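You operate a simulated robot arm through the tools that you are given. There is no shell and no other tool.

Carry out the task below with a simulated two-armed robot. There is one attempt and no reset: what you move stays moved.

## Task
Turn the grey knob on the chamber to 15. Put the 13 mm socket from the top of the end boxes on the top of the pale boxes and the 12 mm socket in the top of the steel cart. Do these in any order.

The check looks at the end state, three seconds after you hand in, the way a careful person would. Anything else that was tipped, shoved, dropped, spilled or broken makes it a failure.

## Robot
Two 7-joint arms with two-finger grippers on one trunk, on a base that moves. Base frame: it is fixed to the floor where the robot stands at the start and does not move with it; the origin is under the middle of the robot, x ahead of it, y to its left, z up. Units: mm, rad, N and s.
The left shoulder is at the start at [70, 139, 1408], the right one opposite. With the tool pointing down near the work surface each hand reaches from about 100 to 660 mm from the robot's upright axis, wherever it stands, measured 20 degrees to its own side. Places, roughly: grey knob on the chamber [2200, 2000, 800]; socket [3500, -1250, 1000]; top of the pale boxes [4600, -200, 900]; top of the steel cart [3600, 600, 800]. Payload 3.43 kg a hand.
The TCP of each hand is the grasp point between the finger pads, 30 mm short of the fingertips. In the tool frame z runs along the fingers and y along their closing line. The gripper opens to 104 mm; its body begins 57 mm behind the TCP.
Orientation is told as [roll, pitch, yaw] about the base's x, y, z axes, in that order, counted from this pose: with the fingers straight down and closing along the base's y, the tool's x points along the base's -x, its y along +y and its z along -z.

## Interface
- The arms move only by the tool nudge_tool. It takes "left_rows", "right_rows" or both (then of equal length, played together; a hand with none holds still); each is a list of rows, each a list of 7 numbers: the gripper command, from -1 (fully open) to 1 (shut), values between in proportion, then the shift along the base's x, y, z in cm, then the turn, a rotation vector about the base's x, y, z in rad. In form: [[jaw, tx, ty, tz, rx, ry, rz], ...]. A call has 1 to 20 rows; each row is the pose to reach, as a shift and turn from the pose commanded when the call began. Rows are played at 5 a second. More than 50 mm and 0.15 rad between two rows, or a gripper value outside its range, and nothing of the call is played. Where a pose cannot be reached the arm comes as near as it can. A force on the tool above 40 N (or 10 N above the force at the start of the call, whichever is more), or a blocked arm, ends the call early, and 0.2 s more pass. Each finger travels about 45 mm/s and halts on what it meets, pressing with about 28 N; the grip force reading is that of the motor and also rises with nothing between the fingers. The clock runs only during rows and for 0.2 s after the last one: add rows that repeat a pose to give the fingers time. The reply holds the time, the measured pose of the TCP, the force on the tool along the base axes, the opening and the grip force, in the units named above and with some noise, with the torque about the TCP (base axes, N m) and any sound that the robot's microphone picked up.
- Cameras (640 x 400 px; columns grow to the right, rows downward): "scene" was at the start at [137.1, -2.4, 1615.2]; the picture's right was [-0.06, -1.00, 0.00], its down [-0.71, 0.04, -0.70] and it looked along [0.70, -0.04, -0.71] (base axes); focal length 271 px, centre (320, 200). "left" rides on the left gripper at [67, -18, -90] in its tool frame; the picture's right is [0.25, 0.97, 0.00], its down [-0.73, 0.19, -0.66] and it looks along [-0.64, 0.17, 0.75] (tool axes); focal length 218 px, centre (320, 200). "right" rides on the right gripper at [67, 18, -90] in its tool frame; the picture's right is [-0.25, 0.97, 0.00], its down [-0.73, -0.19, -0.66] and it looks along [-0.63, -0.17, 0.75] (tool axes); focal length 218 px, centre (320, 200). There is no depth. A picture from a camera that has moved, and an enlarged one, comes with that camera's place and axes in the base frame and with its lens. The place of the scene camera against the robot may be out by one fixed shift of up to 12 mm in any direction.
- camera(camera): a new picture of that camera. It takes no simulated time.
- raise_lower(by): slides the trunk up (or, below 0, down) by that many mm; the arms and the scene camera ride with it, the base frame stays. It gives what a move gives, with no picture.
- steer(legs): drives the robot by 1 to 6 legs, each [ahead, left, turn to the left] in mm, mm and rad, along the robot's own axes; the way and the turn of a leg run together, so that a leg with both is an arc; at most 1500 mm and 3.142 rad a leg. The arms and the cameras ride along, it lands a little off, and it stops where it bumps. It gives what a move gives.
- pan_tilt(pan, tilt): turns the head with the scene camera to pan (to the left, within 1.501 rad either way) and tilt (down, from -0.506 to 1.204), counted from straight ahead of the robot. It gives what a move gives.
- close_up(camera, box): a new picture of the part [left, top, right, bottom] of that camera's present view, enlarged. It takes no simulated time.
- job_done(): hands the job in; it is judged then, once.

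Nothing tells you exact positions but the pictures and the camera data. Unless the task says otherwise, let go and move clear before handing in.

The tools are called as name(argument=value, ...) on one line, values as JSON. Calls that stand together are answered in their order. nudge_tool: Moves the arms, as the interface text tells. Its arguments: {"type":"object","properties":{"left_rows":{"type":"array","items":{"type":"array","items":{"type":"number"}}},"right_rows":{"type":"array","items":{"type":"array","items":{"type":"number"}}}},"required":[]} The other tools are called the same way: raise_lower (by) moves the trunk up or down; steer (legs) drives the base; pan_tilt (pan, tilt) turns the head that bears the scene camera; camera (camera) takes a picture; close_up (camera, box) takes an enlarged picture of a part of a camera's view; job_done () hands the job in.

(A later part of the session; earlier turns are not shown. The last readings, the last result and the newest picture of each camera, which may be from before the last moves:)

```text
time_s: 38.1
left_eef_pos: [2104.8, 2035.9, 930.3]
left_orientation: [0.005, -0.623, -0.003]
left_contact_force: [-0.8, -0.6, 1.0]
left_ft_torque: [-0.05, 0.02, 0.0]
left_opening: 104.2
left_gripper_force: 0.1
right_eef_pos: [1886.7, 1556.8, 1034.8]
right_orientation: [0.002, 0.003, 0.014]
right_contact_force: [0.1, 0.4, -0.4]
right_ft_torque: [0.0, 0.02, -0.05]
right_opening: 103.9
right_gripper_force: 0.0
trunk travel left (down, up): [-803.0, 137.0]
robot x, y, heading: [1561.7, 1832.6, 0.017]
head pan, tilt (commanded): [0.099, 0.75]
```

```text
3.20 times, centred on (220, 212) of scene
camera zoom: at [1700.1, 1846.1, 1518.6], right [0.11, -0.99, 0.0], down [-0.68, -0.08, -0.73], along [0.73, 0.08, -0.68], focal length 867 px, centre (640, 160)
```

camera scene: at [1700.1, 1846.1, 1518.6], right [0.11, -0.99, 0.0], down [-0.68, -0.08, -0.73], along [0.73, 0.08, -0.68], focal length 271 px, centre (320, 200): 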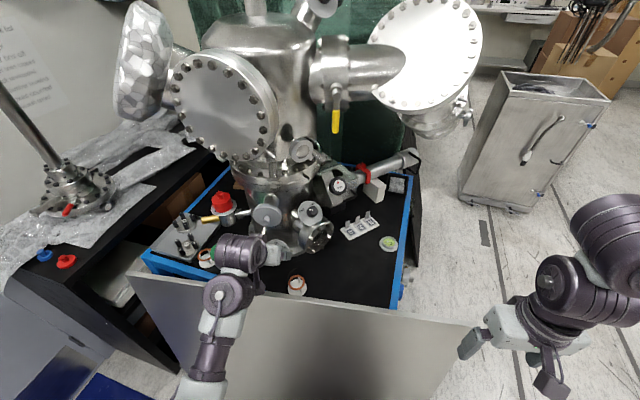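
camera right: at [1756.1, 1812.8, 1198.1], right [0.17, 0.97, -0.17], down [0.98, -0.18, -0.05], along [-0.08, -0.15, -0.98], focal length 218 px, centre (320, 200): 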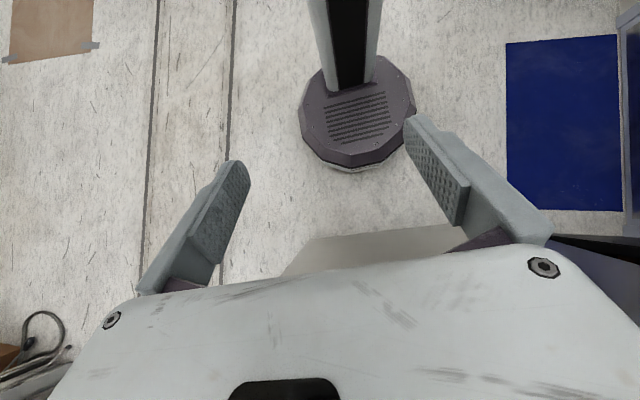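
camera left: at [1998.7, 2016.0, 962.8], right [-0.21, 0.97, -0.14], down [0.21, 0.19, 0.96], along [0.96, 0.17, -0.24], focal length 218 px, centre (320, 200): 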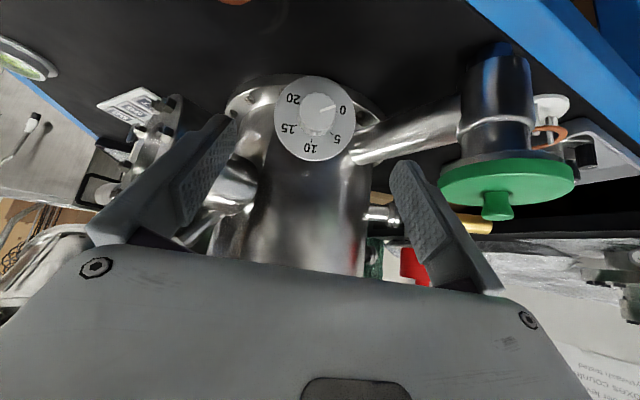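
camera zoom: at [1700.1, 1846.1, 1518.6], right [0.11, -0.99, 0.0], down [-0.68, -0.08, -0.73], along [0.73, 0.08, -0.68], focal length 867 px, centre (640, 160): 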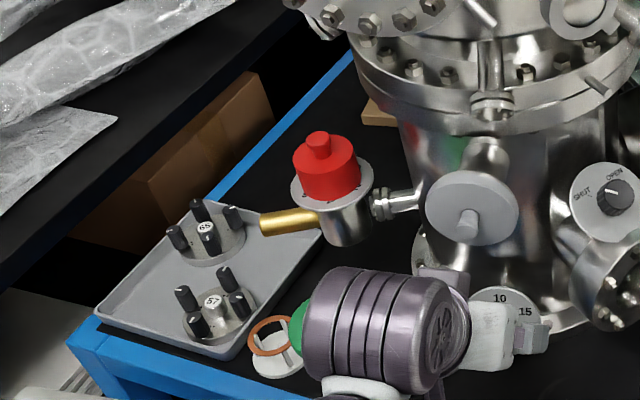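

Better: the wrist is higher now. I'll go a bit further: raise the trunk 80 more, pull the hand back 4 cm, then move the base up 40 mm.

raise_lower(by=80)

nudge_tool(left_rows=[[-1, -1, 0, -2, 0, 0, 0], [-1, -2, 0, -4, 0, 0, 0], [-1, -3, 0, -6, 0, 0, 0], [-1, -4, 0, -8, 0, 0, 0], [-1, -4, 0, -8, 0, 0, 0]])

steer(legs=[[40, 0, 0.0]])

close_up(camera="scene", box=[100, 180, 340, 330])

camera(camera="left")

```text
time_s: 39.2
left_eef_pos: [2104.8, 2036.4, 1009.7]
left_orientation: [0.005, -0.622, -0.002]
left_contact_force: [0.0, 0.5, 0.3]
left_ft_torque: [-0.01, -0.01, 0.0]
left_opening: 103.9
left_gripper_force: 0.1
right_eef_pos: [1886.0, 1557.6, 1115.4]
right_orientation: [0.001, 0.003, 0.014]
right_contact_force: [-0.1, -0.4, -0.2]
right_ft_torque: [0.02, -0.01, -0.01]
right_opening: 104.0
right_gripper_force: 0.1
trunk travel left (down, up): [-883.0, 57.0]
robot x, y, heading: [1562.4, 1830.8, 0.01]
head pan, tilt (commanded): [0.099, 0.75]
```

```text
time_s: 40.4
left_eef_pos: [2064.9, 2035.7, 930.3]
left_orientation: [0.006, -0.623, -0.003]
left_contact_force: [0.1, 0.4, -0.1]
left_ft_torque: [0.02, 0.01, 0.0]
left_opening: 104.2
left_gripper_force: 0.0
right_eef_pos: [1886.6, 1554.4, 1116.7]
right_orientation: [0.002, 0.004, 0.014]
right_contact_force: [-0.1, 0.2, 1.3]
right_ft_torque: [0.01, 0.01, 0.01]
right_opening: 104.2
right_gripper_force: 0.1
trunk travel left (down, up): [-883.0, 57.0]
robot x, y, heading: [1561.9, 1832.2, 0.014]
head pan, tilt (commanded): [0.099, 0.75]
```

```text
time_s: 41.3
left_eef_pos: [2099.1, 2036.1, 934.8]
left_orientation: [0.006, -0.628, -0.005]
left_contact_force: [-0.2, -0.7, -0.2]
left_ft_torque: [0.04, -0.04, -0.03]
left_opening: 104.2
left_gripper_force: 0.0
right_eef_pos: [1917.5, 1555.7, 1119.0]
right_orientation: [0.002, -0.004, 0.015]
right_contact_force: [-1.1, -0.2, -0.4]
right_ft_torque: [-0.02, -0.07, -0.02]
right_opening: 104.3
right_gripper_force: 0.1
trunk travel left (down, up): [-883.0, 57.0]
robot x, y, heading: [1601.6, 1831.0, 0.019]
head pan, tilt (commanded): [0.099, 0.75]
```

```text
2.67 times, centred on (220, 255) of scene
camera zoom: at [1729.0, 1846.6, 1599.7], right [0.11, -0.99, 0.0], down [-0.67, -0.08, -0.74], along [0.73, 0.08, -0.68], focal length 722 px, centre (587, 53)
```

zoom: 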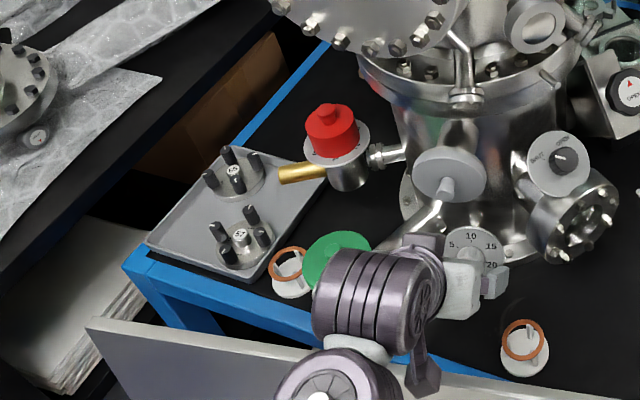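

```text
taken
camera left: at [1991.5, 2017.0, 967.5], right [-0.2, 0.97, -0.14], down [0.2, 0.19, 0.96], along [0.96, 0.17, -0.24], focal length 218 px, centre (320, 200)
```

left: 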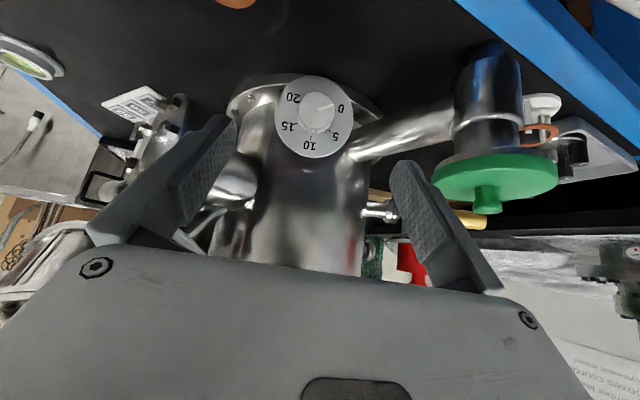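

The readings look slightly tilted after that drive; I'll re-check whether the robot settled or is touching something.

pan_tilt(pan=0.3, tilt=1.0)

camera(camera="scene")

camera(camera="right")

```text
time_s: 42.1
left_eef_pos: [2104.7, 2038.0, 928.9]
left_orientation: [0.003, -0.622, -0.003]
left_contact_force: [0.1, 0.6, -0.5]
left_ft_torque: [-0.02, -0.02, -0.04]
left_opening: 104.2
left_gripper_force: 0.0
right_eef_pos: [1925.6, 1557.3, 1115.9]
right_orientation: [0.002, 0.003, 0.016]
right_contact_force: [-0.1, -1.4, 0.6]
right_ft_torque: [0.0, -0.01, 0.0]
right_opening: 104.0
right_gripper_force: 0.0
trunk travel left (down, up): [-883.0, 57.0]
robot x, y, heading: [1597.0, 1835.6, 0.013]
head pan, tilt (commanded): [0.3, 1.0]
```

```text
taken
camera scene: at [1724.6, 1858.8, 1579.4], right [0.31, -0.95, 0.0], down [-0.8, -0.26, -0.54], along [0.51, 0.17, -0.84], focal length 271 px, centre (320, 200)
```

scene: 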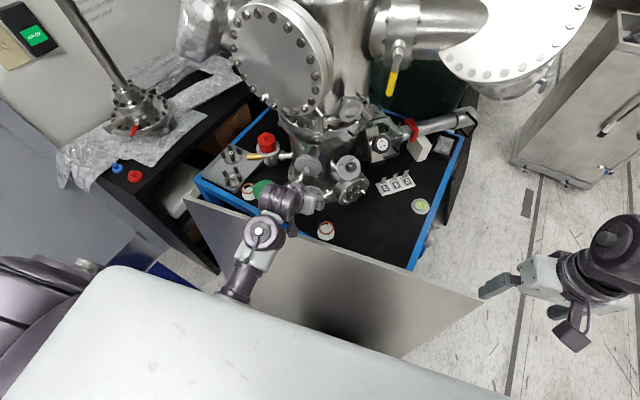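

```text
taken
camera right: at [1859.0, 1572.7, 1206.3], right [0.24, 0.97, 0.0], down [0.73, -0.18, 0.65], along [0.63, -0.16, -0.76], focal length 218 px, centre (320, 200)
```

right: 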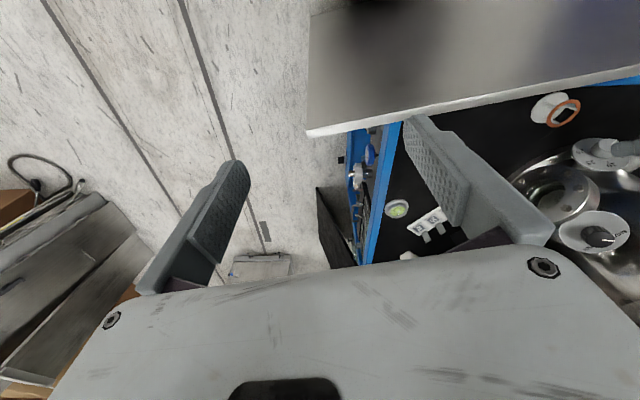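

close_up(camera="left", box=[236, 56, 396, 156])

```text
4.00 times, centred on (316, 106) of left
camera zoom: at [1998.0, 2016.9, 964.2], right [-0.21, 0.97, -0.14], down [0.21, 0.19, 0.96], along [0.96, 0.17, -0.24], focal length 873 px, centre (336, 576)
```

zoom: 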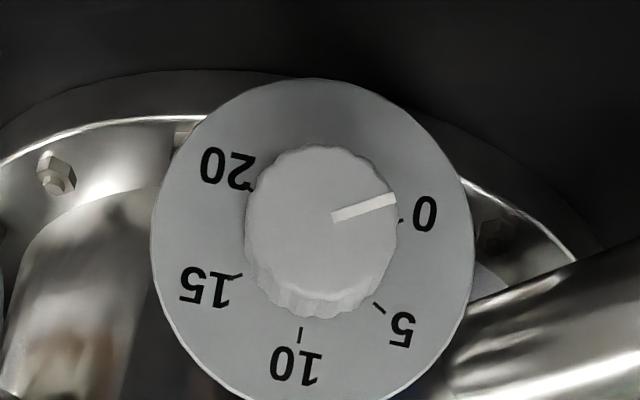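

The knob axis is near y≈2036. I'll move to a pre-grasp about 60 mm short along the finger direction with the jaws partly open and look again.

nudge_tool(left_rows=[[-0.6, 1.0, 0, -0.9, 0, 0, 0], [-0.35, 2.0, -0.1, -1.8, 0, 0, 0], [-0.35, 3.0, -0.2, -2.7, 0, 0, 0], [-0.35, 3.8, -0.2, -3.5, 0, 0, 0], [-0.35, 3.8, -0.2, -3.5, 0, 0, 0]])

camera(camera="left")

camera(camera="scene")

close_up(camera="scene", box=[200, 150, 360, 250])

```text
time_s: 43.3
left_eef_pos: [2141.6, 2034.6, 896.3]
left_orientation: [0.005, -0.623, -0.002]
left_contact_force: [-0.7, 0.7, -0.6]
left_ft_torque: [0.0, -0.01, 0.01]
left_opening: 70.3
left_gripper_force: 0.1
right_eef_pos: [1925.0, 1556.6, 1114.8]
right_orientation: [0.001, 0.002, 0.013]
right_contact_force: [0.3, 0.9, 0.3]
right_ft_torque: [-0.01, 0.0, 0.0]
right_opening: 103.9
right_gripper_force: 0.0
trunk travel left (down, up): [-883.0, 57.0]
robot x, y, heading: [1598.2, 1840.4, 0.016]
head pan, tilt (commanded): [0.3, 1.0]
```

```text
taken
camera left: at [2035.6, 2015.7, 929.5], right [-0.21, 0.97, -0.14], down [0.21, 0.19, 0.96], along [0.96, 0.17, -0.24], focal length 218 px, centre (320, 200)
```

left: 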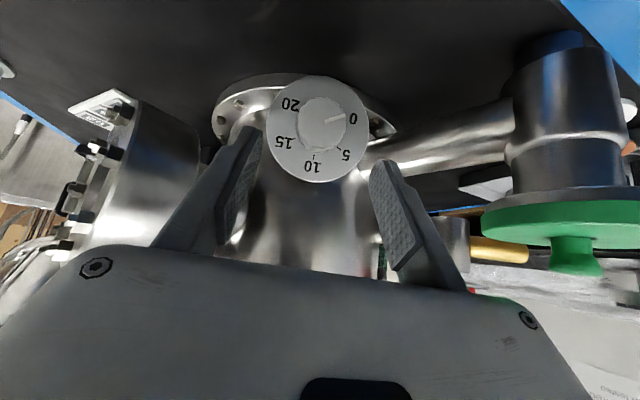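

```text
taken
camera scene: at [1723.6, 1858.8, 1579.5], right [0.31, -0.95, 0.0], down [-0.8, -0.26, -0.54], along [0.51, 0.17, -0.84], focal length 271 px, centre (320, 200)
```

scene: 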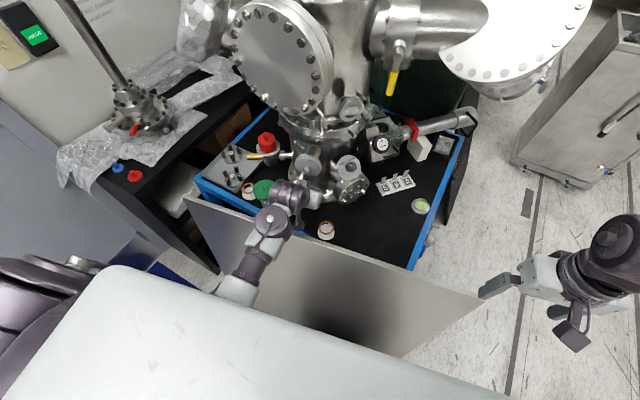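

```text
4.00 times, centred on (280, 200) of scene
camera zoom: at [1723.6, 1858.8, 1579.5], right [0.31, -0.95, 0.0], down [-0.8, -0.26, -0.54], along [0.51, 0.17, -0.84], focal length 1084 px, centre (480, 200)
```

zoom: 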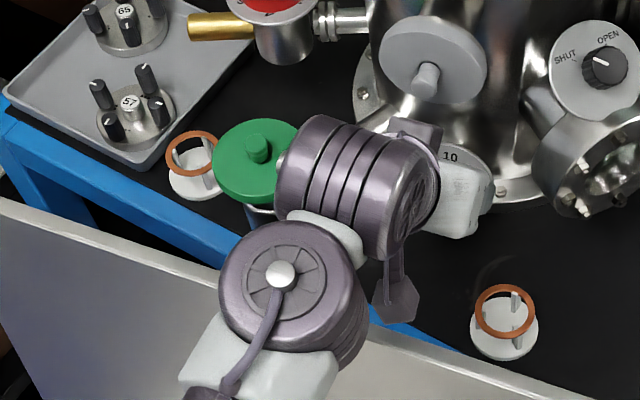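

I need a side view of the left wrist against the panel's top edge. I'll turn the right hand so its camera looks along the panel (+y).

nudge_tool(right_rows=[[-1, 0, 0, 0, 0.14, 0, 0], [-1, 0, 0, 0, 0.28, 0, 0], [-1, 0, 0, 0, 0.42, 0, 0], [-1, 0, 0, 0, 0.56, 0, 0], [-1, 0, 0, 0, 0.7, 0, 0], [-1, 0, 0, 0, 0.84, 0, 0], [-1, 0, 0, 0, 0.98, 0, 0], [-1, 0, 0, 0, 0.98, 0, 0]])

nudge_tool(right_rows=[[-1, 0, 0, -1, 0, 0, 0.13], [-1, 0, 0, -2, 0, 0, 0.26], [-1, 0, 0, -3, 0, 0, 0.39], [-1, 0, 0, -4, 0, 0, 0.52], [-1, 0, 0, -5, 0, 0, 0.65], [-1, 0, 0, -6, 0, 0, 0.78], [-1, 0, 0, -6, 0, 0, 0.78]])

camera(camera="right")

camera(camera="scene")

```text
time_s: 45.1
left_eef_pos: [2140.8, 2036.0, 896.0]
left_orientation: [0.007, -0.621, -0.004]
left_contact_force: [-1.0, 0.2, 0.6]
left_ft_torque: [-0.02, -0.01, 0.02]
left_opening: 70.1
left_gripper_force: 0.1
right_eef_pos: [1926.0, 1555.7, 1116.3]
right_orientation: [0.983, -0.01, 0.012]
right_contact_force: [-0.3, -0.4, -0.4]
right_ft_torque: [-0.01, -0.01, 0.0]
right_opening: 104.0
right_gripper_force: 0.1
trunk travel left (down, up): [-883.0, 57.0]
robot x, y, heading: [1599.7, 1835.0, 0.008]
head pan, tilt (commanded): [0.3, 1.0]
```

```text
time_s: 46.7
left_eef_pos: [2142.3, 2034.8, 896.0]
left_orientation: [0.006, -0.622, -0.004]
left_contact_force: [0.7, 0.0, 0.5]
left_ft_torque: [0.0, 0.02, -0.01]
left_opening: 70.1
left_gripper_force: 0.1
right_eef_pos: [1925.7, 1556.7, 1055.6]
right_orientation: [0.981, -0.011, 0.791]
right_contact_force: [-0.1, 0.0, 0.4]
right_ft_torque: [0.02, -0.03, 0.02]
right_opening: 104.1
right_gripper_force: 0.0
trunk travel left (down, up): [-883.0, 57.0]
robot x, y, heading: [1600.4, 1833.3, 0.015]
head pan, tilt (commanded): [0.3, 1.0]
```

```text
taken
camera right: at [1923.2, 1462.4, 1119.7], right [-0.21, 0.55, 0.81], down [0.98, 0.06, 0.21], along [0.07, 0.83, -0.55], focal length 218 px, centre (320, 200)
```

right: 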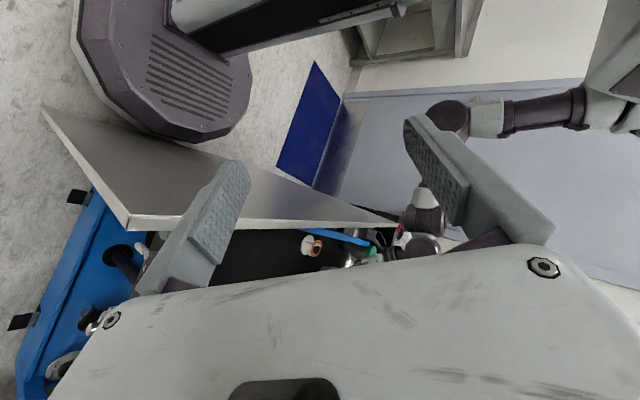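

```text
taken
camera scene: at [1722.9, 1858.3, 1579.6], right [0.31, -0.95, 0.0], down [-0.8, -0.26, -0.54], along [0.51, 0.17, -0.84], focal length 271 px, centre (320, 200)
```

scene: 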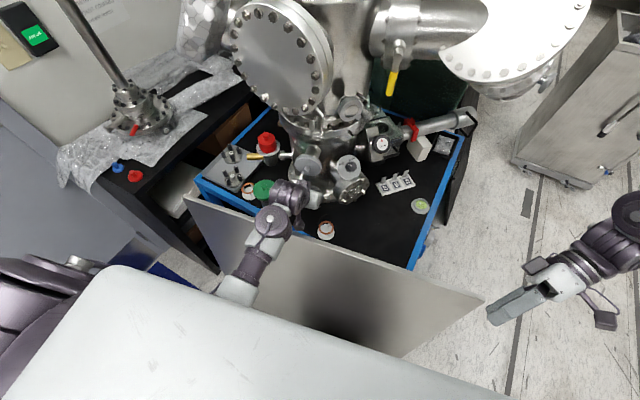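

close_up(camera="right", box=[300, 80, 492, 260])

```text
2.22 times, centred on (396, 170) of right
camera zoom: at [1923.2, 1462.4, 1119.7], right [-0.21, 0.55, 0.81], down [0.98, 0.06, 0.21], along [0.07, 0.83, -0.55], focal length 485 px, centre (151, 267)
```

zoom: 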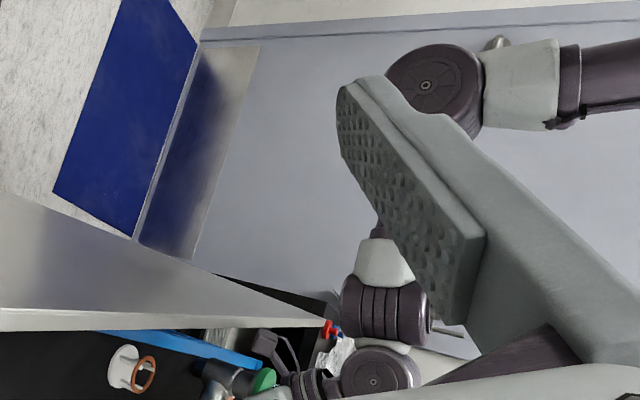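

Clearance of the wrist over the panel is about 110 mm now, plenty. I'll refine the knob position from the left camera before closing in.

close_up(camera="left", box=[236, 66, 396, 166])

close_up(camera="left", box=[200, 66, 440, 216])

```text
4.00 times, centred on (316, 116) of left
camera zoom: at [2035.1, 2015.4, 929.8], right [-0.21, 0.97, -0.14], down [0.21, 0.19, 0.96], along [0.96, 0.17, -0.24], focal length 873 px, centre (336, 536)
```

zoom: 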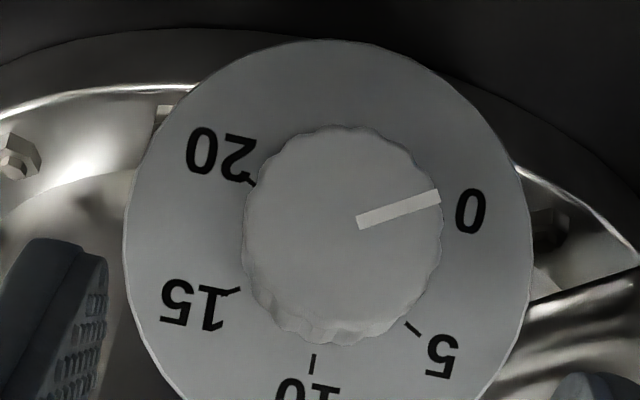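

```text
2.67 times, centred on (320, 141) of left
camera zoom: at [2035.1, 2015.4, 929.8], right [-0.21, 0.97, -0.14], down [0.21, 0.19, 0.96], along [0.96, 0.17, -0.24], focal length 582 px, centre (320, 357)
```

zoom: 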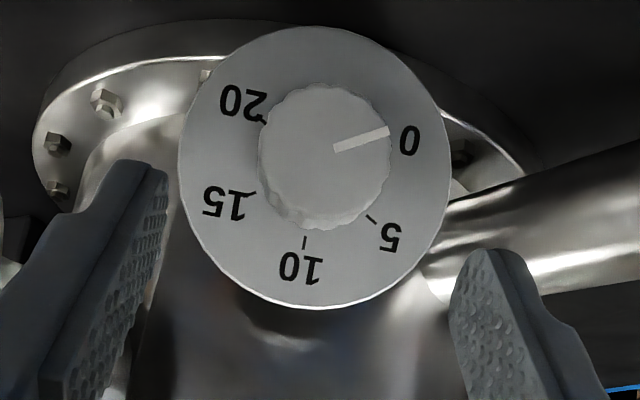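

I now take the dial face at about (2193, 2033, 833), normal (-0.94, -0.02, 0.34), knob ~26 mm tall and ~36 mm wide. I'll close in to just in front of the knob and look.

nudge_tool(left_rows=[[-0.35, 0.4, -0.1, -1.0, 0, 0, 0], [-0.35, 0.8, -0.2, -2.0, 0, 0, 0], [-0.35, 1.15, -0.2, -3.0, 0, 0, 0], [-0.35, 1.15, -0.2, -3.4, 0, 0, 0], [-0.35, 1.15, -0.2, -3.4, 0, 0, 0]])

camera(camera="left")

close_up(camera="right", box=[300, 80, 492, 260])

close_up(camera="scene", box=[240, 150, 368, 230])

```text
time_s: 47.9
left_eef_pos: [2152.3, 2033.8, 863.1]
left_orientation: [0.004, -0.625, -0.003]
left_contact_force: [-9.9, 3.7, 11.6]
left_ft_torque: [0.49, -0.13, 0.47]
left_opening: 68.8
left_gripper_force: 0.1
right_eef_pos: [1923.3, 1556.5, 1055.8]
right_orientation: [0.979, -0.011, 0.791]
right_contact_force: [-0.7, 0.4, 0.1]
right_ft_torque: [0.0, -0.01, -0.05]
right_opening: 104.1
right_gripper_force: 0.1
trunk travel left (down, up): [-883.0, 57.0]
robot x, y, heading: [1598.7, 1837.0, 0.018]
head pan, tilt (commanded): [0.3, 1.0]
```

```text
taken
camera left: at [2045.2, 2013.4, 897.2], right [-0.21, 0.97, -0.14], down [0.21, 0.19, 0.96], along [0.96, 0.17, -0.24], focal length 218 px, centre (320, 200)
```

left: 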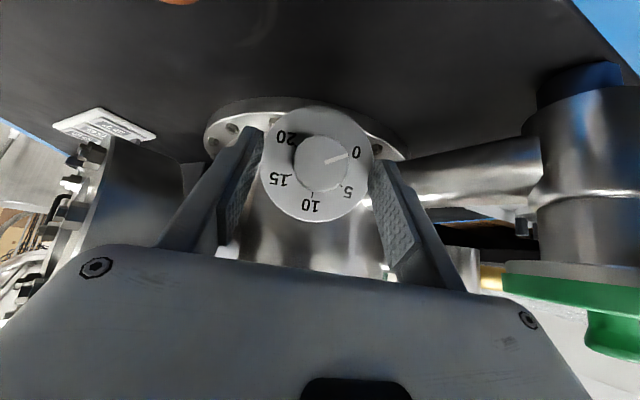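

```text
2.22 times, centred on (396, 170) of right
camera zoom: at [1921.0, 1462.7, 1120.7], right [-0.21, 0.55, 0.81], down [0.97, 0.06, 0.22], along [0.07, 0.83, -0.55], focal length 485 px, centre (151, 267)
```

zoom: 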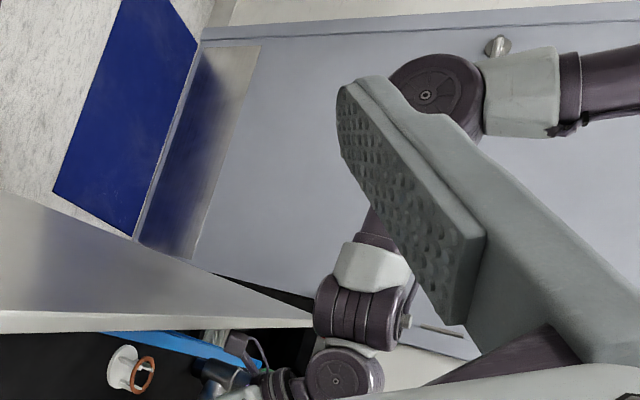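

```text
5.00 times, centred on (304, 190) of scene
camera zoom: at [1719.5, 1858.5, 1579.9], right [0.31, -0.95, 0.0], down [-0.8, -0.26, -0.54], along [0.52, 0.17, -0.84], focal length 1355 px, centre (400, 250)
```

zoom: 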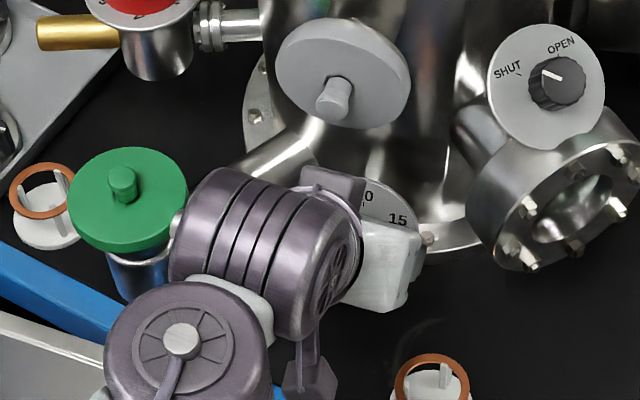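

The left fingertip is touching the dial rim: the dial is a bit nearer (x≈2178) than assumed, so the hand is already at grasp depth. I'll back off 4 mm along the knob axis and check the force.

nudge_tool(left_rows=[[-0.35, -0.2, -0.05, 0.1, 0, 0, 0], [-0.35, -0.4, -0.15, 0.2, 0, 0, 0], [-0.35, -0.4, -0.15, 0.2, 0, 0, 0]])

close_up(camera="left", box=[220, 90, 412, 210])

```text
time_s: 48.7
left_eef_pos: [2149.8, 2030.6, 862.7]
left_orientation: [0.005, -0.623, -0.002]
left_contact_force: [0.6, 0.7, 0.2]
left_ft_torque: [0.01, -0.01, -0.03]
left_opening: 70.2
left_gripper_force: 0.0
right_eef_pos: [1926.1, 1557.2, 1056.5]
right_orientation: [0.98, -0.01, 0.792]
right_contact_force: [-0.2, -0.5, 0.3]
right_ft_torque: [0.0, 0.0, 0.04]
right_opening: 104.0
right_gripper_force: 0.1
trunk travel left (down, up): [-883.0, 57.0]
robot x, y, heading: [1600.8, 1835.7, 0.016]
head pan, tilt (commanded): [0.3, 1.0]
```

```text
3.33 times, centred on (316, 150) of left
camera zoom: at [2042.9, 2011.3, 897.0], right [-0.2, 0.97, -0.14], down [0.21, 0.19, 0.96], along [0.96, 0.17, -0.24], focal length 728 px, centre (333, 367)
```

zoom: 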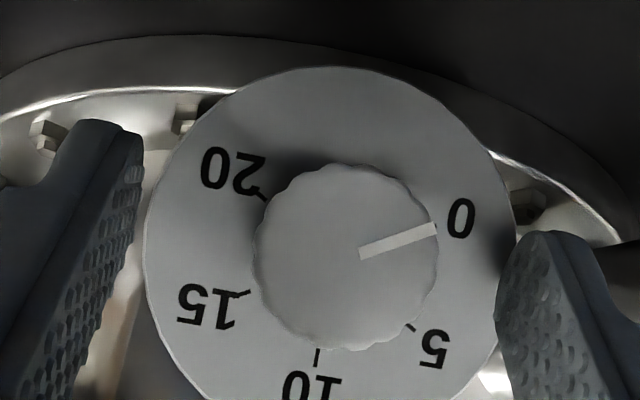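

Free of contact now. I'll pre-roll the hand 20° counter-clockwise about the knob axis and close on the knob.

nudge_tool(left_rows=[[-0.35, -0.05, 0.14, 0.15, -0.109, -0.003, 0.04], [-0.35, -0.1, 0.28, 0.2, -0.219, -0.006, 0.08], [-0.35, -0.11, 0.42, 0.23, -0.328, -0.009, 0.119], [-0.35, -0.11, 0.42, 0.23, -0.328, -0.009, 0.119]])

close_up(camera="left", box=[180, 60, 460, 235])

close_up(camera="scene", box=[240, 150, 368, 230])

```text
time_s: 49.7
left_eef_pos: [2148.4, 2034.5, 864.9]
left_orientation: [-0.39, -0.574, 0.342]
left_contact_force: [-0.2, 0.1, 0.5]
left_ft_torque: [0.0, 0.0, 0.03]
left_opening: 70.3
left_gripper_force: 0.0
right_eef_pos: [1925.8, 1558.1, 1055.7]
right_orientation: [0.982, -0.009, 0.791]
right_contact_force: [0.0, -0.4, -0.1]
right_ft_torque: [0.02, 0.02, 0.01]
right_opening: 103.7
right_gripper_force: 0.1
trunk travel left (down, up): [-883.0, 57.0]
robot x, y, heading: [1601.2, 1836.7, 0.011]
head pan, tilt (commanded): [0.3, 1.0]
```

```text
2.29 times, centred on (320, 148) of left
camera zoom: at [2043.4, 2014.5, 904.4], right [-0.31, 0.84, -0.45], down [0.16, 0.51, 0.85], along [0.94, 0.19, -0.29], focal length 499 px, centre (320, 320)
```

zoom: 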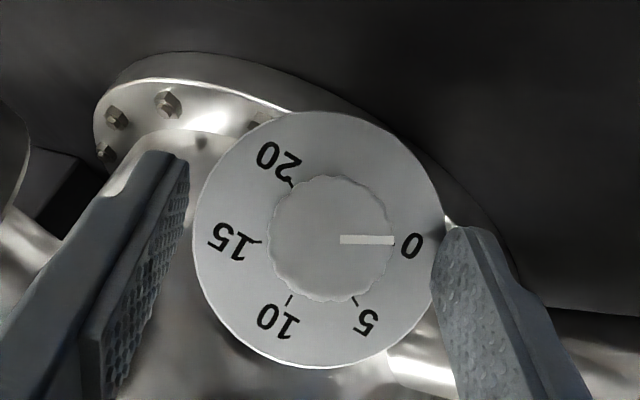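

```text
5.00 times, centred on (304, 190) of scene
camera zoom: at [1723.4, 1858.7, 1579.5], right [0.31, -0.95, 0.0], down [-0.8, -0.26, -0.54], along [0.51, 0.17, -0.84], focal length 1355 px, centre (400, 250)
```

zoom: 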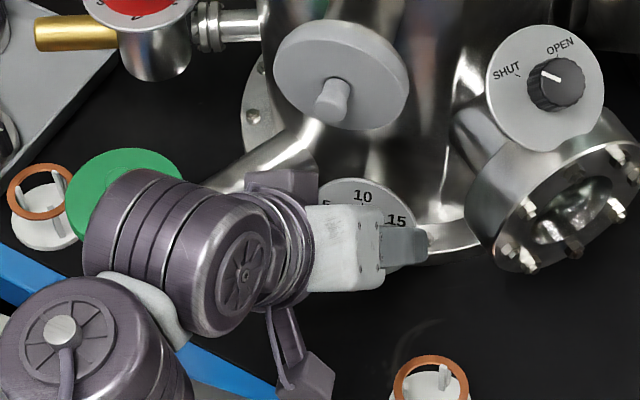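

The knob sits slightly toward the +y finger; I'll shift ~3.5 mm that way and close the fingers.

nudge_tool(left_rows=[[-0.35, -0.04, 0.33, -0.11, 0, 0, 0], [0.0, -0.04, 0.33, -0.11, 0, 0, 0], [0.35, -0.04, 0.33, -0.11, 0, 0, 0], [0.6, -0.04, 0.33, -0.11, 0, 0, 0], [0.6, -0.04, 0.33, -0.11, 0, 0, 0]])

close_up(camera="left", box=[180, 60, 460, 235])

```text
time_s: 50.9
left_eef_pos: [2148.5, 2036.8, 865.1]
left_orientation: [-0.39, -0.573, 0.339]
left_contact_force: [1.1, -2.9, 0.5]
left_ft_torque: [-0.06, 0.07, 0.13]
left_opening: 33.4
left_gripper_force: 43.6
right_eef_pos: [1925.7, 1557.9, 1055.0]
right_orientation: [0.981, -0.011, 0.791]
right_contact_force: [0.5, -0.5, 0.0]
right_ft_torque: [-0.01, -0.01, -0.05]
right_opening: 103.9
right_gripper_force: 0.0
trunk travel left (down, up): [-883.0, 57.0]
robot x, y, heading: [1601.0, 1832.2, 0.019]
head pan, tilt (commanded): [0.3, 1.0]
```

```text
2.29 times, centred on (320, 148) of left
camera zoom: at [2043.4, 2017.2, 903.2], right [-0.31, 0.84, -0.45], down [0.16, 0.51, 0.85], along [0.94, 0.19, -0.29], focal length 499 px, centre (320, 320)
```

zoom: 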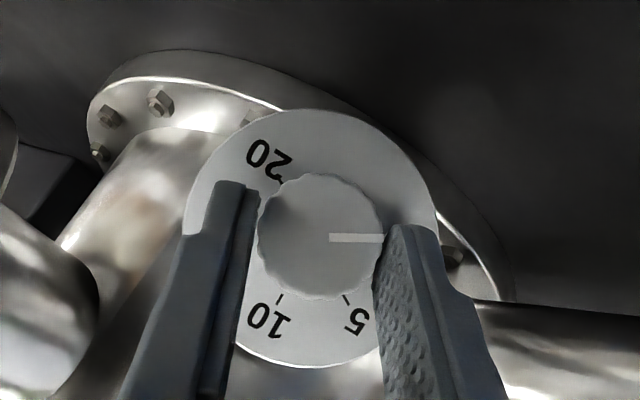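

Knob gripped (33 mm). Now I turn it 40° clockwise about its axis.

nudge_tool(left_rows=[[0.6, 0.015, -0.117, 0.031, 0.094, 0.0025, -0.034], [0.6, 0.025, -0.237, 0.05, 0.188, 0.005, -0.068], [0.6, 0.031, -0.358, 0.059, 0.282, 0.0075, -0.103], [0.6, 0.033, -0.482, 0.056, 0.376, 0.01, -0.137], [0.6, 0.032, -0.603, 0.042, 0.47, 0.0125, -0.171], [0.6, 0.025, -0.722, 0.016, 0.563, 0.015, -0.205], [0.6, 0.015, -0.837, -0.02, 0.655, 0.0175, -0.239], [0.6, 0.015, -0.837, -0.02, 0.655, 0.0175, -0.239]])

close_up(camera="left", box=[180, 60, 460, 235])

```text
time_s: 52.7
left_eef_pos: [2149.2, 2029.1, 865.3]
left_orientation: [0.395, -0.554, -0.343]
left_contact_force: [1.5, -7.3, 0.2]
left_ft_torque: [0.19, 0.23, 0.66]
left_opening: 33.7
left_gripper_force: 45.2
right_eef_pos: [1925.6, 1556.6, 1053.9]
right_orientation: [0.984, -0.011, 0.788]
right_contact_force: [0.4, -0.3, -0.2]
right_ft_torque: [0.02, -0.03, -0.01]
right_opening: 104.0
right_gripper_force: 0.2
trunk travel left (down, up): [-883.0, 57.0]
robot x, y, heading: [1604.3, 1836.2, 0.014]
head pan, tilt (commanded): [0.3, 1.0]
```

```text
2.29 times, centred on (320, 148) of left
camera zoom: at [2039.9, 2012.1, 893.8], right [-0.09, 0.98, 0.18], down [0.22, -0.16, 0.96], along [0.97, 0.12, -0.2], focal length 499 px, centre (320, 320)
```

zoom: 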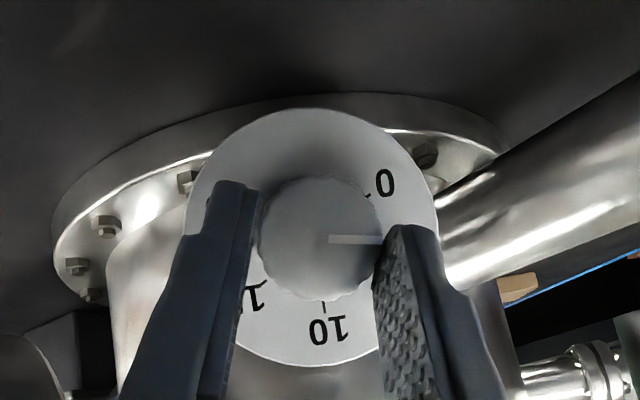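

It turned with no slip. Now I'll cycle: open, roll back 40°, re-grip, turn another 40°.

nudge_tool(left_rows=[[-0.2, 0, 0, 0, 0, 0, 0], [-0.2, 0, 0, 0, 0, 0, 0], [-0.2, 0.013, 0.163, 0.048, -0.131, -0.0035, 0.0477], [-0.2, 0.019, 0.332, 0.074, -0.262, -0.007, 0.0955], [-0.2, 0.015, 0.502, 0.078, -0.393, -0.0105, 0.143], [-0.2, 0.004, 0.672, 0.06, -0.524, -0.014, 0.191], [-0.2, -0.015, 0.837, 0.02, -0.655, -0.0175, 0.239], [-0.2, -0.015, 0.837, 0.02, -0.655, -0.0175, 0.239], [0.6, -0.015, 0.837, 0.02, -0.655, -0.0175, 0.239], [0.6, -0.015, 0.837, 0.02, -0.655, -0.0175, 0.239], [0.6, -0.015, 0.837, 0.02, -0.655, -0.0175, 0.239], [0.6, 0.004, 0.672, 0.06, -0.524, -0.014, 0.191], [0.6, 0.015, 0.502, 0.078, -0.393, -0.0105, 0.143], [0.6, 0.019, 0.332, 0.074, -0.262, -0.007, 0.0955], [0.6, 0.013, 0.163, 0.048, -0.131, -0.0035, 0.0477], [0.6, 0, 0, 0, 0, 0, 0], [0.6, 0, 0, 0, 0, 0, 0]])

close_up(camera="left", box=[180, 60, 460, 235])

```text
time_s: 56.3
left_eef_pos: [2148.1, 2029.4, 863.1]
left_orientation: [0.392, -0.553, -0.345]
left_contact_force: [0.3, -7.4, -4.9]
left_ft_torque: [0.01, 0.29, 0.27]
left_opening: 33.5
left_gripper_force: 44.9
right_eef_pos: [1926.1, 1555.6, 1055.1]
right_orientation: [0.983, -0.011, 0.792]
right_contact_force: [1.0, -0.3, 0.1]
right_ft_torque: [0.0, 0.01, -0.01]
right_opening: 104.2
right_gripper_force: 0.1
trunk travel left (down, up): [-883.0, 57.0]
robot x, y, heading: [1599.0, 1839.0, 0.012]
head pan, tilt (commanded): [0.3, 1.0]
```

```text
2.29 times, centred on (320, 148) of left
camera zoom: at [2039.8, 2012.2, 894.2], right [-0.08, 0.98, 0.18], down [0.22, -0.16, 0.96], along [0.97, 0.12, -0.2], focal length 499 px, centre (320, 320)
```

zoom: 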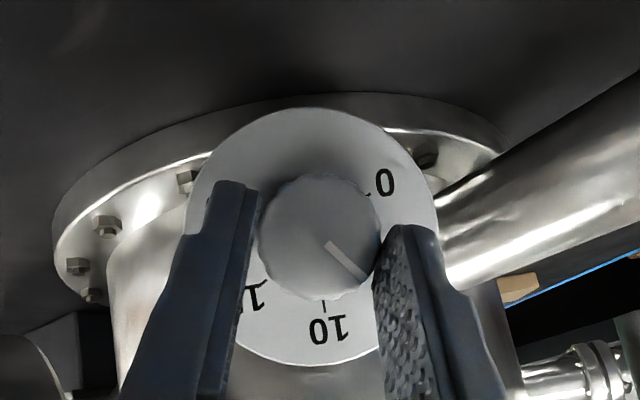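

Knob is at about 80° now. I'll repeat the same cycle twice.

nudge_tool(left_rows=[[-0.2, 0, 0, 0, 0, 0, 0], [-0.2, 0, 0, 0, 0, 0, 0], [-0.2, 0.013, 0.163, 0.048, -0.131, -0.0035, 0.0477], [-0.2, 0.019, 0.332, 0.074, -0.262, -0.007, 0.0955], [-0.2, 0.015, 0.502, 0.078, -0.393, -0.0105, 0.143], [-0.2, 0.004, 0.672, 0.06, -0.524, -0.014, 0.191], [-0.2, -0.015, 0.837, 0.02, -0.655, -0.0175, 0.239], [-0.2, -0.015, 0.837, 0.02, -0.655, -0.0175, 0.239], [0.6, -0.015, 0.837, 0.02, -0.655, -0.0175, 0.239], [0.6, -0.015, 0.837, 0.02, -0.655, -0.0175, 0.239], [0.6, -0.015, 0.837, 0.02, -0.655, -0.0175, 0.239], [0.6, 0.004, 0.672, 0.06, -0.524, -0.014, 0.191], [0.6, 0.015, 0.502, 0.078, -0.393, -0.0105, 0.143], [0.6, 0.019, 0.332, 0.074, -0.262, -0.007, 0.0955], [0.6, 0.013, 0.163, 0.048, -0.131, -0.0035, 0.0477], [0.6, 0, 0, 0, 0, 0, 0], [0.6, 0, 0, 0, 0, 0, 0]])

close_up(camera="left", box=[180, 60, 460, 235])

```text
time_s: 59.9
left_eef_pos: [2147.6, 2028.1, 865.2]
left_orientation: [0.395, -0.557, -0.347]
left_contact_force: [3.4, -8.3, 6.5]
left_ft_torque: [-0.01, 0.1, 0.2]
left_opening: 33.5
left_gripper_force: 44.4
right_eef_pos: [1925.5, 1557.1, 1055.2]
right_orientation: [0.982, -0.01, 0.789]
right_contact_force: [-0.8, -0.1, 0.6]
right_ft_torque: [0.02, -0.01, 0.01]
right_opening: 104.1
right_gripper_force: 0.1
trunk travel left (down, up): [-883.0, 57.0]
robot x, y, heading: [1601.7, 1836.9, 0.014]
head pan, tilt (commanded): [0.3, 1.0]
```

```text
2.29 times, centred on (320, 148) of left
camera zoom: at [2040.3, 2011.8, 894.6], right [-0.08, 0.98, 0.18], down [0.22, -0.16, 0.96], along [0.97, 0.12, -0.2], focal length 499 px, centre (320, 320)
```

zoom: 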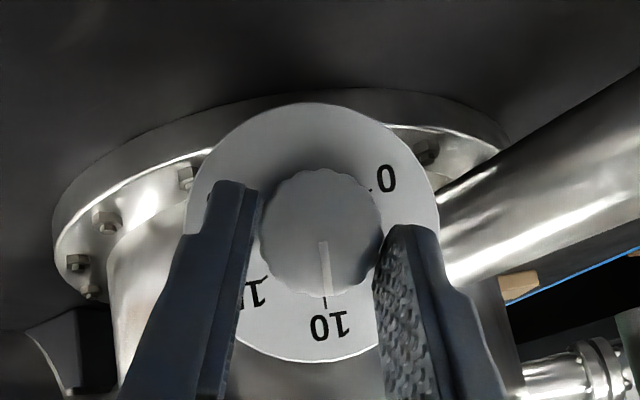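

Pointer is on 10 now. One more 40° cycle, then a final small stroke.

nudge_tool(left_rows=[[-0.2, 0, 0, 0, 0, 0, 0], [-0.2, 0, 0, 0, 0, 0, 0], [-0.2, 0.013, 0.163, 0.048, -0.131, -0.0035, 0.0477], [-0.2, 0.019, 0.332, 0.074, -0.262, -0.007, 0.0955], [-0.2, 0.015, 0.502, 0.078, -0.393, -0.0105, 0.143], [-0.2, 0.004, 0.672, 0.06, -0.524, -0.014, 0.191], [-0.2, -0.015, 0.837, 0.02, -0.655, -0.0175, 0.239], [-0.2, -0.015, 0.837, 0.02, -0.655, -0.0175, 0.239], [0.6, -0.015, 0.837, 0.02, -0.655, -0.0175, 0.239], [0.6, -0.015, 0.837, 0.02, -0.655, -0.0175, 0.239], [0.6, -0.015, 0.837, 0.02, -0.655, -0.0175, 0.239], [0.6, 0.004, 0.672, 0.06, -0.524, -0.014, 0.191], [0.6, 0.015, 0.502, 0.078, -0.393, -0.0105, 0.143], [0.6, 0.019, 0.332, 0.074, -0.262, -0.007, 0.0955], [0.6, 0.013, 0.163, 0.048, -0.131, -0.0035, 0.0477], [0.6, 0, 0, 0, 0, 0, 0], [0.6, 0, 0, 0, 0, 0, 0]])

nudge_tool(left_rows=[[-0.2, 0, 0, 0, 0, 0, 0], [-0.2, 0, 0, 0, 0, 0, 0], [-0.2, 0.013, 0.163, 0.048, -0.131, -0.0035, 0.0477], [-0.2, 0.019, 0.332, 0.074, -0.262, -0.007, 0.0955], [-0.2, 0.018, 0.418, 0.079, -0.328, -0.0087, 0.119], [-0.2, 0.018, 0.418, 0.079, -0.328, -0.0087, 0.119]])

close_up(camera="left", box=[220, 80, 412, 200])

```text
time_s: 63.5
left_eef_pos: [2147.3, 2028.1, 864.9]
left_orientation: [0.395, -0.557, -0.346]
left_contact_force: [-1.6, -7.1, 7.3]
left_ft_torque: [0.04, 0.3, 0.21]
left_opening: 33.7
left_gripper_force: 44.8
right_eef_pos: [1924.4, 1555.8, 1055.5]
right_orientation: [0.98, -0.01, 0.789]
right_contact_force: [0.6, 0.5, 0.1]
right_ft_torque: [0.02, 0.02, -0.02]
right_opening: 104.0
right_gripper_force: 0.0
trunk travel left (down, up): [-883.0, 57.0]
robot x, y, heading: [1603.6, 1835.7, 0.016]
head pan, tilt (commanded): [0.3, 1.0]
```

```text
time_s: 64.9
left_eef_pos: [2147.3, 2034.1, 865.2]
left_orientation: [0.002, -0.622, -0.002]
left_contact_force: [1.1, -0.3, 0.3]
left_ft_torque: [0.02, 0.01, -0.02]
left_opening: 62.6
left_gripper_force: 0.0
right_eef_pos: [1925.4, 1556.9, 1055.0]
right_orientation: [0.98, -0.009, 0.793]
right_contact_force: [0.0, -0.2, 0.0]
right_ft_torque: [0.0, -0.02, 0.03]
right_opening: 103.9
right_gripper_force: 0.1
trunk travel left (down, up): [-883.0, 57.0]
robot x, y, heading: [1601.6, 1835.8, 0.017]
head pan, tilt (commanded): [0.3, 1.0]
```

```text
3.33 times, centred on (316, 140) of left
camera zoom: at [2041.3, 2015.0, 899.4], right [-0.2, 0.97, -0.15], down [0.21, 0.19, 0.96], along [0.96, 0.17, -0.24], focal length 728 px, centre (333, 400)
```

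zoom: 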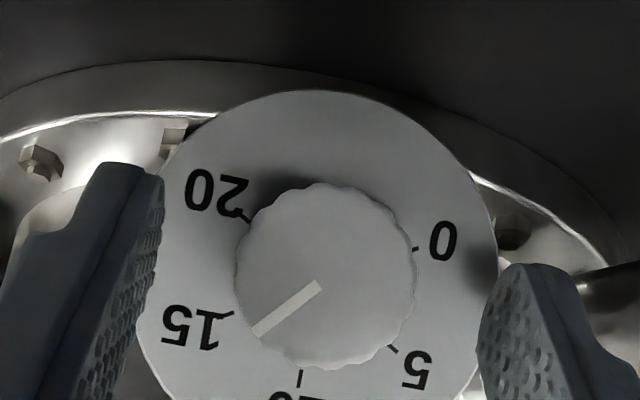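

Pointer reads about 13.3. I'll grip and turn the last 20°.

nudge_tool(left_rows=[[0.6, 0, 0, 0, 0, 0, 0], [0.6, 0, 0, 0, 0, 0, 0], [0.6, 0, 0, 0, 0, 0, 0], [0.6, -0.003, -0.14, -0.012, 0.109, 0.003, -0.04], [0.6, -0.009, -0.28, -0.04, 0.219, 0.006, -0.08], [0.6, -0.018, -0.417, -0.079, 0.328, 0.009, -0.119], [0.6, -0.018, -0.417, -0.079, 0.328, 0.009, -0.119]])

nudge_tool(left_rows=[[-0.2, 0, 0, 0, 0, 0, 0], [-0.2, 0, 0, 0, 0, 0, 0], [-0.2, 0.013, 0.163, 0.048, -0.131, -0.0035, 0.0477], [-0.2, 0.019, 0.332, 0.074, -0.262, -0.007, 0.0955], [-0.2, 0.018, 0.418, 0.079, -0.328, -0.0087, 0.119], [-0.2, 0.018, 0.418, 0.079, -0.328, -0.0087, 0.119]])

close_up(camera="left", box=[220, 80, 412, 200])

```text
time_s: 66.5
left_eef_pos: [2148.8, 2028.5, 865.3]
left_orientation: [0.392, -0.555, -0.344]
left_contact_force: [-0.6, -9.1, -3.7]
left_ft_torque: [-0.03, 0.44, 0.31]
left_opening: 33.6
left_gripper_force: 44.8
right_eef_pos: [1925.4, 1557.3, 1055.1]
right_orientation: [0.983, -0.01, 0.79]
right_contact_force: [-0.1, -0.5, -0.7]
right_ft_torque: [0.03, -0.01, -0.01]
right_opening: 103.9
right_gripper_force: 0.0
trunk travel left (down, up): [-883.0, 57.0]
robot x, y, heading: [1600.7, 1832.4, 0.015]
head pan, tilt (commanded): [0.3, 1.0]
```

```text
time_s: 67.9
left_eef_pos: [2148.3, 2034.3, 864.7]
left_orientation: [0.002, -0.621, -0.002]
left_contact_force: [0.2, 0.4, 0.7]
left_ft_torque: [0.0, -0.02, 0.0]
left_opening: 62.4
left_gripper_force: 0.0
right_eef_pos: [1925.3, 1557.7, 1056.4]
right_orientation: [0.981, -0.009, 0.791]
right_contact_force: [-0.4, -0.7, 0.2]
right_ft_torque: [-0.02, 0.01, 0.0]
right_opening: 104.0
right_gripper_force: 0.1
trunk travel left (down, up): [-883.0, 57.0]
robot x, y, heading: [1597.6, 1833.8, 0.01]
head pan, tilt (commanded): [0.3, 1.0]
```

```text
3.33 times, centred on (316, 140) of left
camera zoom: at [2041.0, 2015.2, 899.4], right [-0.21, 0.97, -0.15], down [0.21, 0.19, 0.96], along [0.96, 0.17, -0.24], focal length 728 px, centre (333, 400)
```

zoom: 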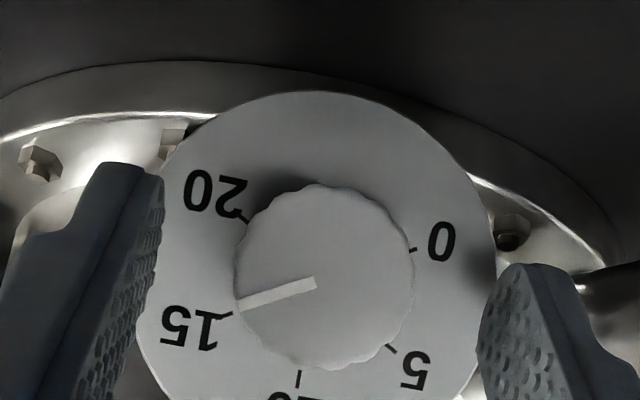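

The pointer is on 15. I'll back the hand out along the approach path, lift, and drive back clear of the panel.

nudge_tool(left_rows=[[-0.3, -0.3, 0, 1.5, 0, 0, 0], [-0.3, -0.7, 0, 3.1, 0, 0, 0], [-0.3, -2.0, 0, 4.5, 0, 0, 0], [-0.3, -3.2, 0, 5.6, 0, 0, 0], [-0.3, -4.3, 0, 6.5, 0, 0, 0], [-0.3, -4.3, 0, 9.5, 0, 0, 0], [-0.3, -4.3, 0, 13, 0, 0, 0], [-0.3, -4.3, 0, 13, 0, 0, 0]])

close_up(camera="left", box=[240, 40, 400, 140])

camera(camera="scene")

```text
time_s: 69.7
left_eef_pos: [2106.3, 2034.6, 995.7]
left_orientation: [0.002, -0.62, -0.004]
left_contact_force: [0.2, 0.1, -0.4]
left_ft_torque: [0.01, 0.01, 0.0]
left_opening: 67.4
left_gripper_force: 0.1
right_eef_pos: [1925.5, 1557.6, 1055.3]
right_orientation: [0.98, -0.011, 0.79]
right_contact_force: [-0.3, 0.5, -0.4]
right_ft_torque: [0.0, 0.03, 0.0]
right_opening: 104.2
right_gripper_force: 0.0
trunk travel left (down, up): [-883.0, 57.0]
robot x, y, heading: [1603.4, 1834.0, 0.011]
head pan, tilt (commanded): [0.3, 1.0]
```

```text
4.00 times, centred on (320, 90) of left
camera zoom: at [1999.4, 2014.9, 1029.8], right [-0.2, 0.97, -0.14], down [0.21, 0.19, 0.96], along [0.96, 0.17, -0.24], focal length 873 px, centre (320, 640)
```

zoom: 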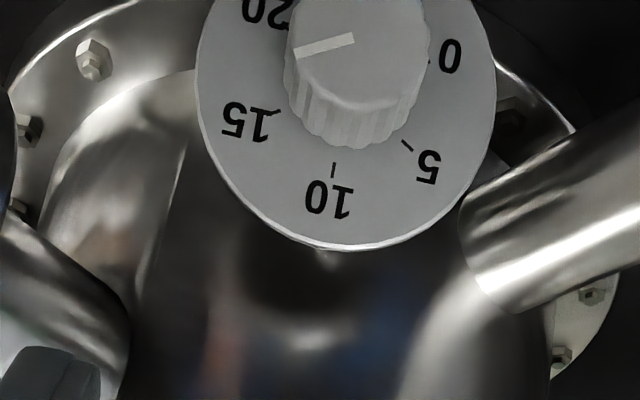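

```text
taken
camera scene: at [1723.3, 1859.0, 1579.5], right [0.31, -0.95, 0.0], down [-0.8, -0.26, -0.54], along [0.51, 0.17, -0.84], focal length 271 px, centre (320, 200)
```

scene: 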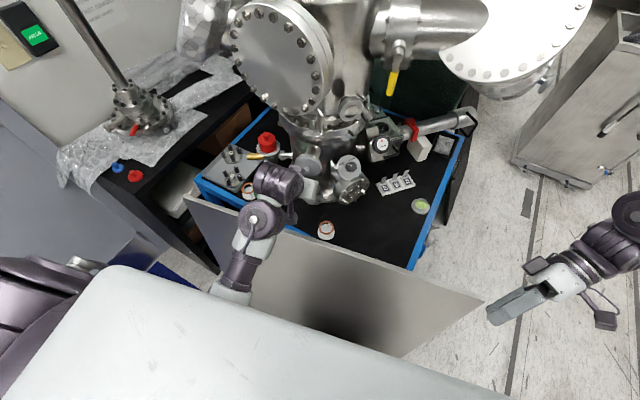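

Knob done. I'll back away from the panel and drive toward the middle of the room to look at the box tops.

steer(legs=[[-380, 0, 0.0]])

pan_tilt(pan=0.15, tilt=0.6)

camera(camera="scene")

close_up(camera="scene", box=[276, 190, 356, 240])

```text
time_s: 72.1
left_eef_pos: [1734.2, 2032.7, 994.0]
left_orientation: [0.004, -0.62, 0.003]
left_contact_force: [0.3, -0.3, 0.0]
left_ft_torque: [0.04, -0.01, -0.02]
left_opening: 67.6
left_gripper_force: 0.0
right_eef_pos: [1556.6, 1553.9, 1055.1]
right_orientation: [0.983, -0.009, 0.799]
right_contact_force: [1.0, -0.4, -0.4]
right_ft_torque: [0.0, -0.01, -0.01]
right_opening: 104.3
right_gripper_force: 0.0
trunk travel left (down, up): [-883.0, 57.0]
robot x, y, heading: [1228.2, 1826.1, 0.019]
head pan, tilt (commanded): [0.3, 1.0]
```

```text
time_s: 72.9
left_eef_pos: [1732.1, 2031.9, 995.3]
left_orientation: [0.005, -0.621, 0.002]
left_contact_force: [0.5, 0.3, 0.3]
left_ft_torque: [-0.02, -0.03, -0.01]
left_opening: 67.9
left_gripper_force: 0.1
right_eef_pos: [1554.7, 1554.3, 1055.5]
right_orientation: [0.979, -0.011, 0.799]
right_contact_force: [-0.2, 0.3, -0.1]
right_ft_torque: [0.02, -0.02, 0.01]
right_opening: 104.0
right_gripper_force: 0.0
trunk travel left (down, up): [-883.0, 57.0]
robot x, y, heading: [1228.9, 1829.5, 0.017]
head pan, tilt (commanded): [0.15, 0.6]
```

```text
taken
camera scene: at [1372.0, 1846.4, 1611.5], right [0.17, -0.99, 0.0], down [-0.56, -0.1, -0.82], along [0.81, 0.14, -0.57], focal length 271 px, centre (320, 200)
```

scene: 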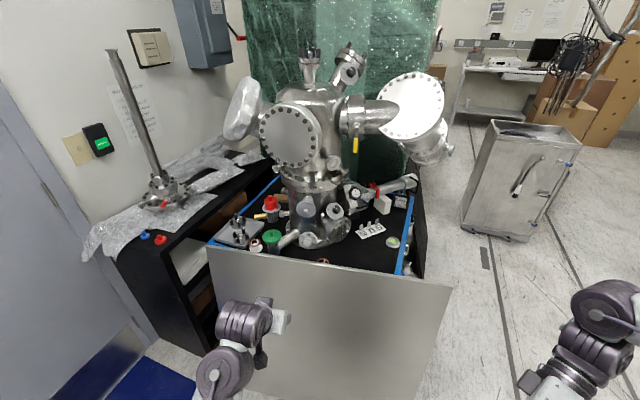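

```text
8.00 times, centred on (316, 215) of scene
camera zoom: at [1372.0, 1846.4, 1611.5], right [0.17, -0.99, 0.0], down [-0.56, -0.1, -0.82], along [0.81, 0.14, -0.57], focal length 2167 px, centre (352, 80)
```

zoom: 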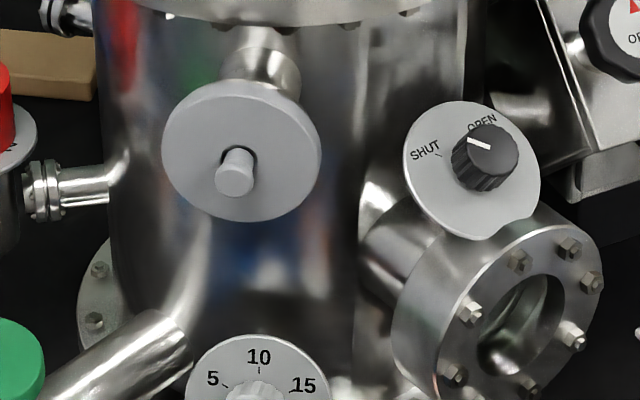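

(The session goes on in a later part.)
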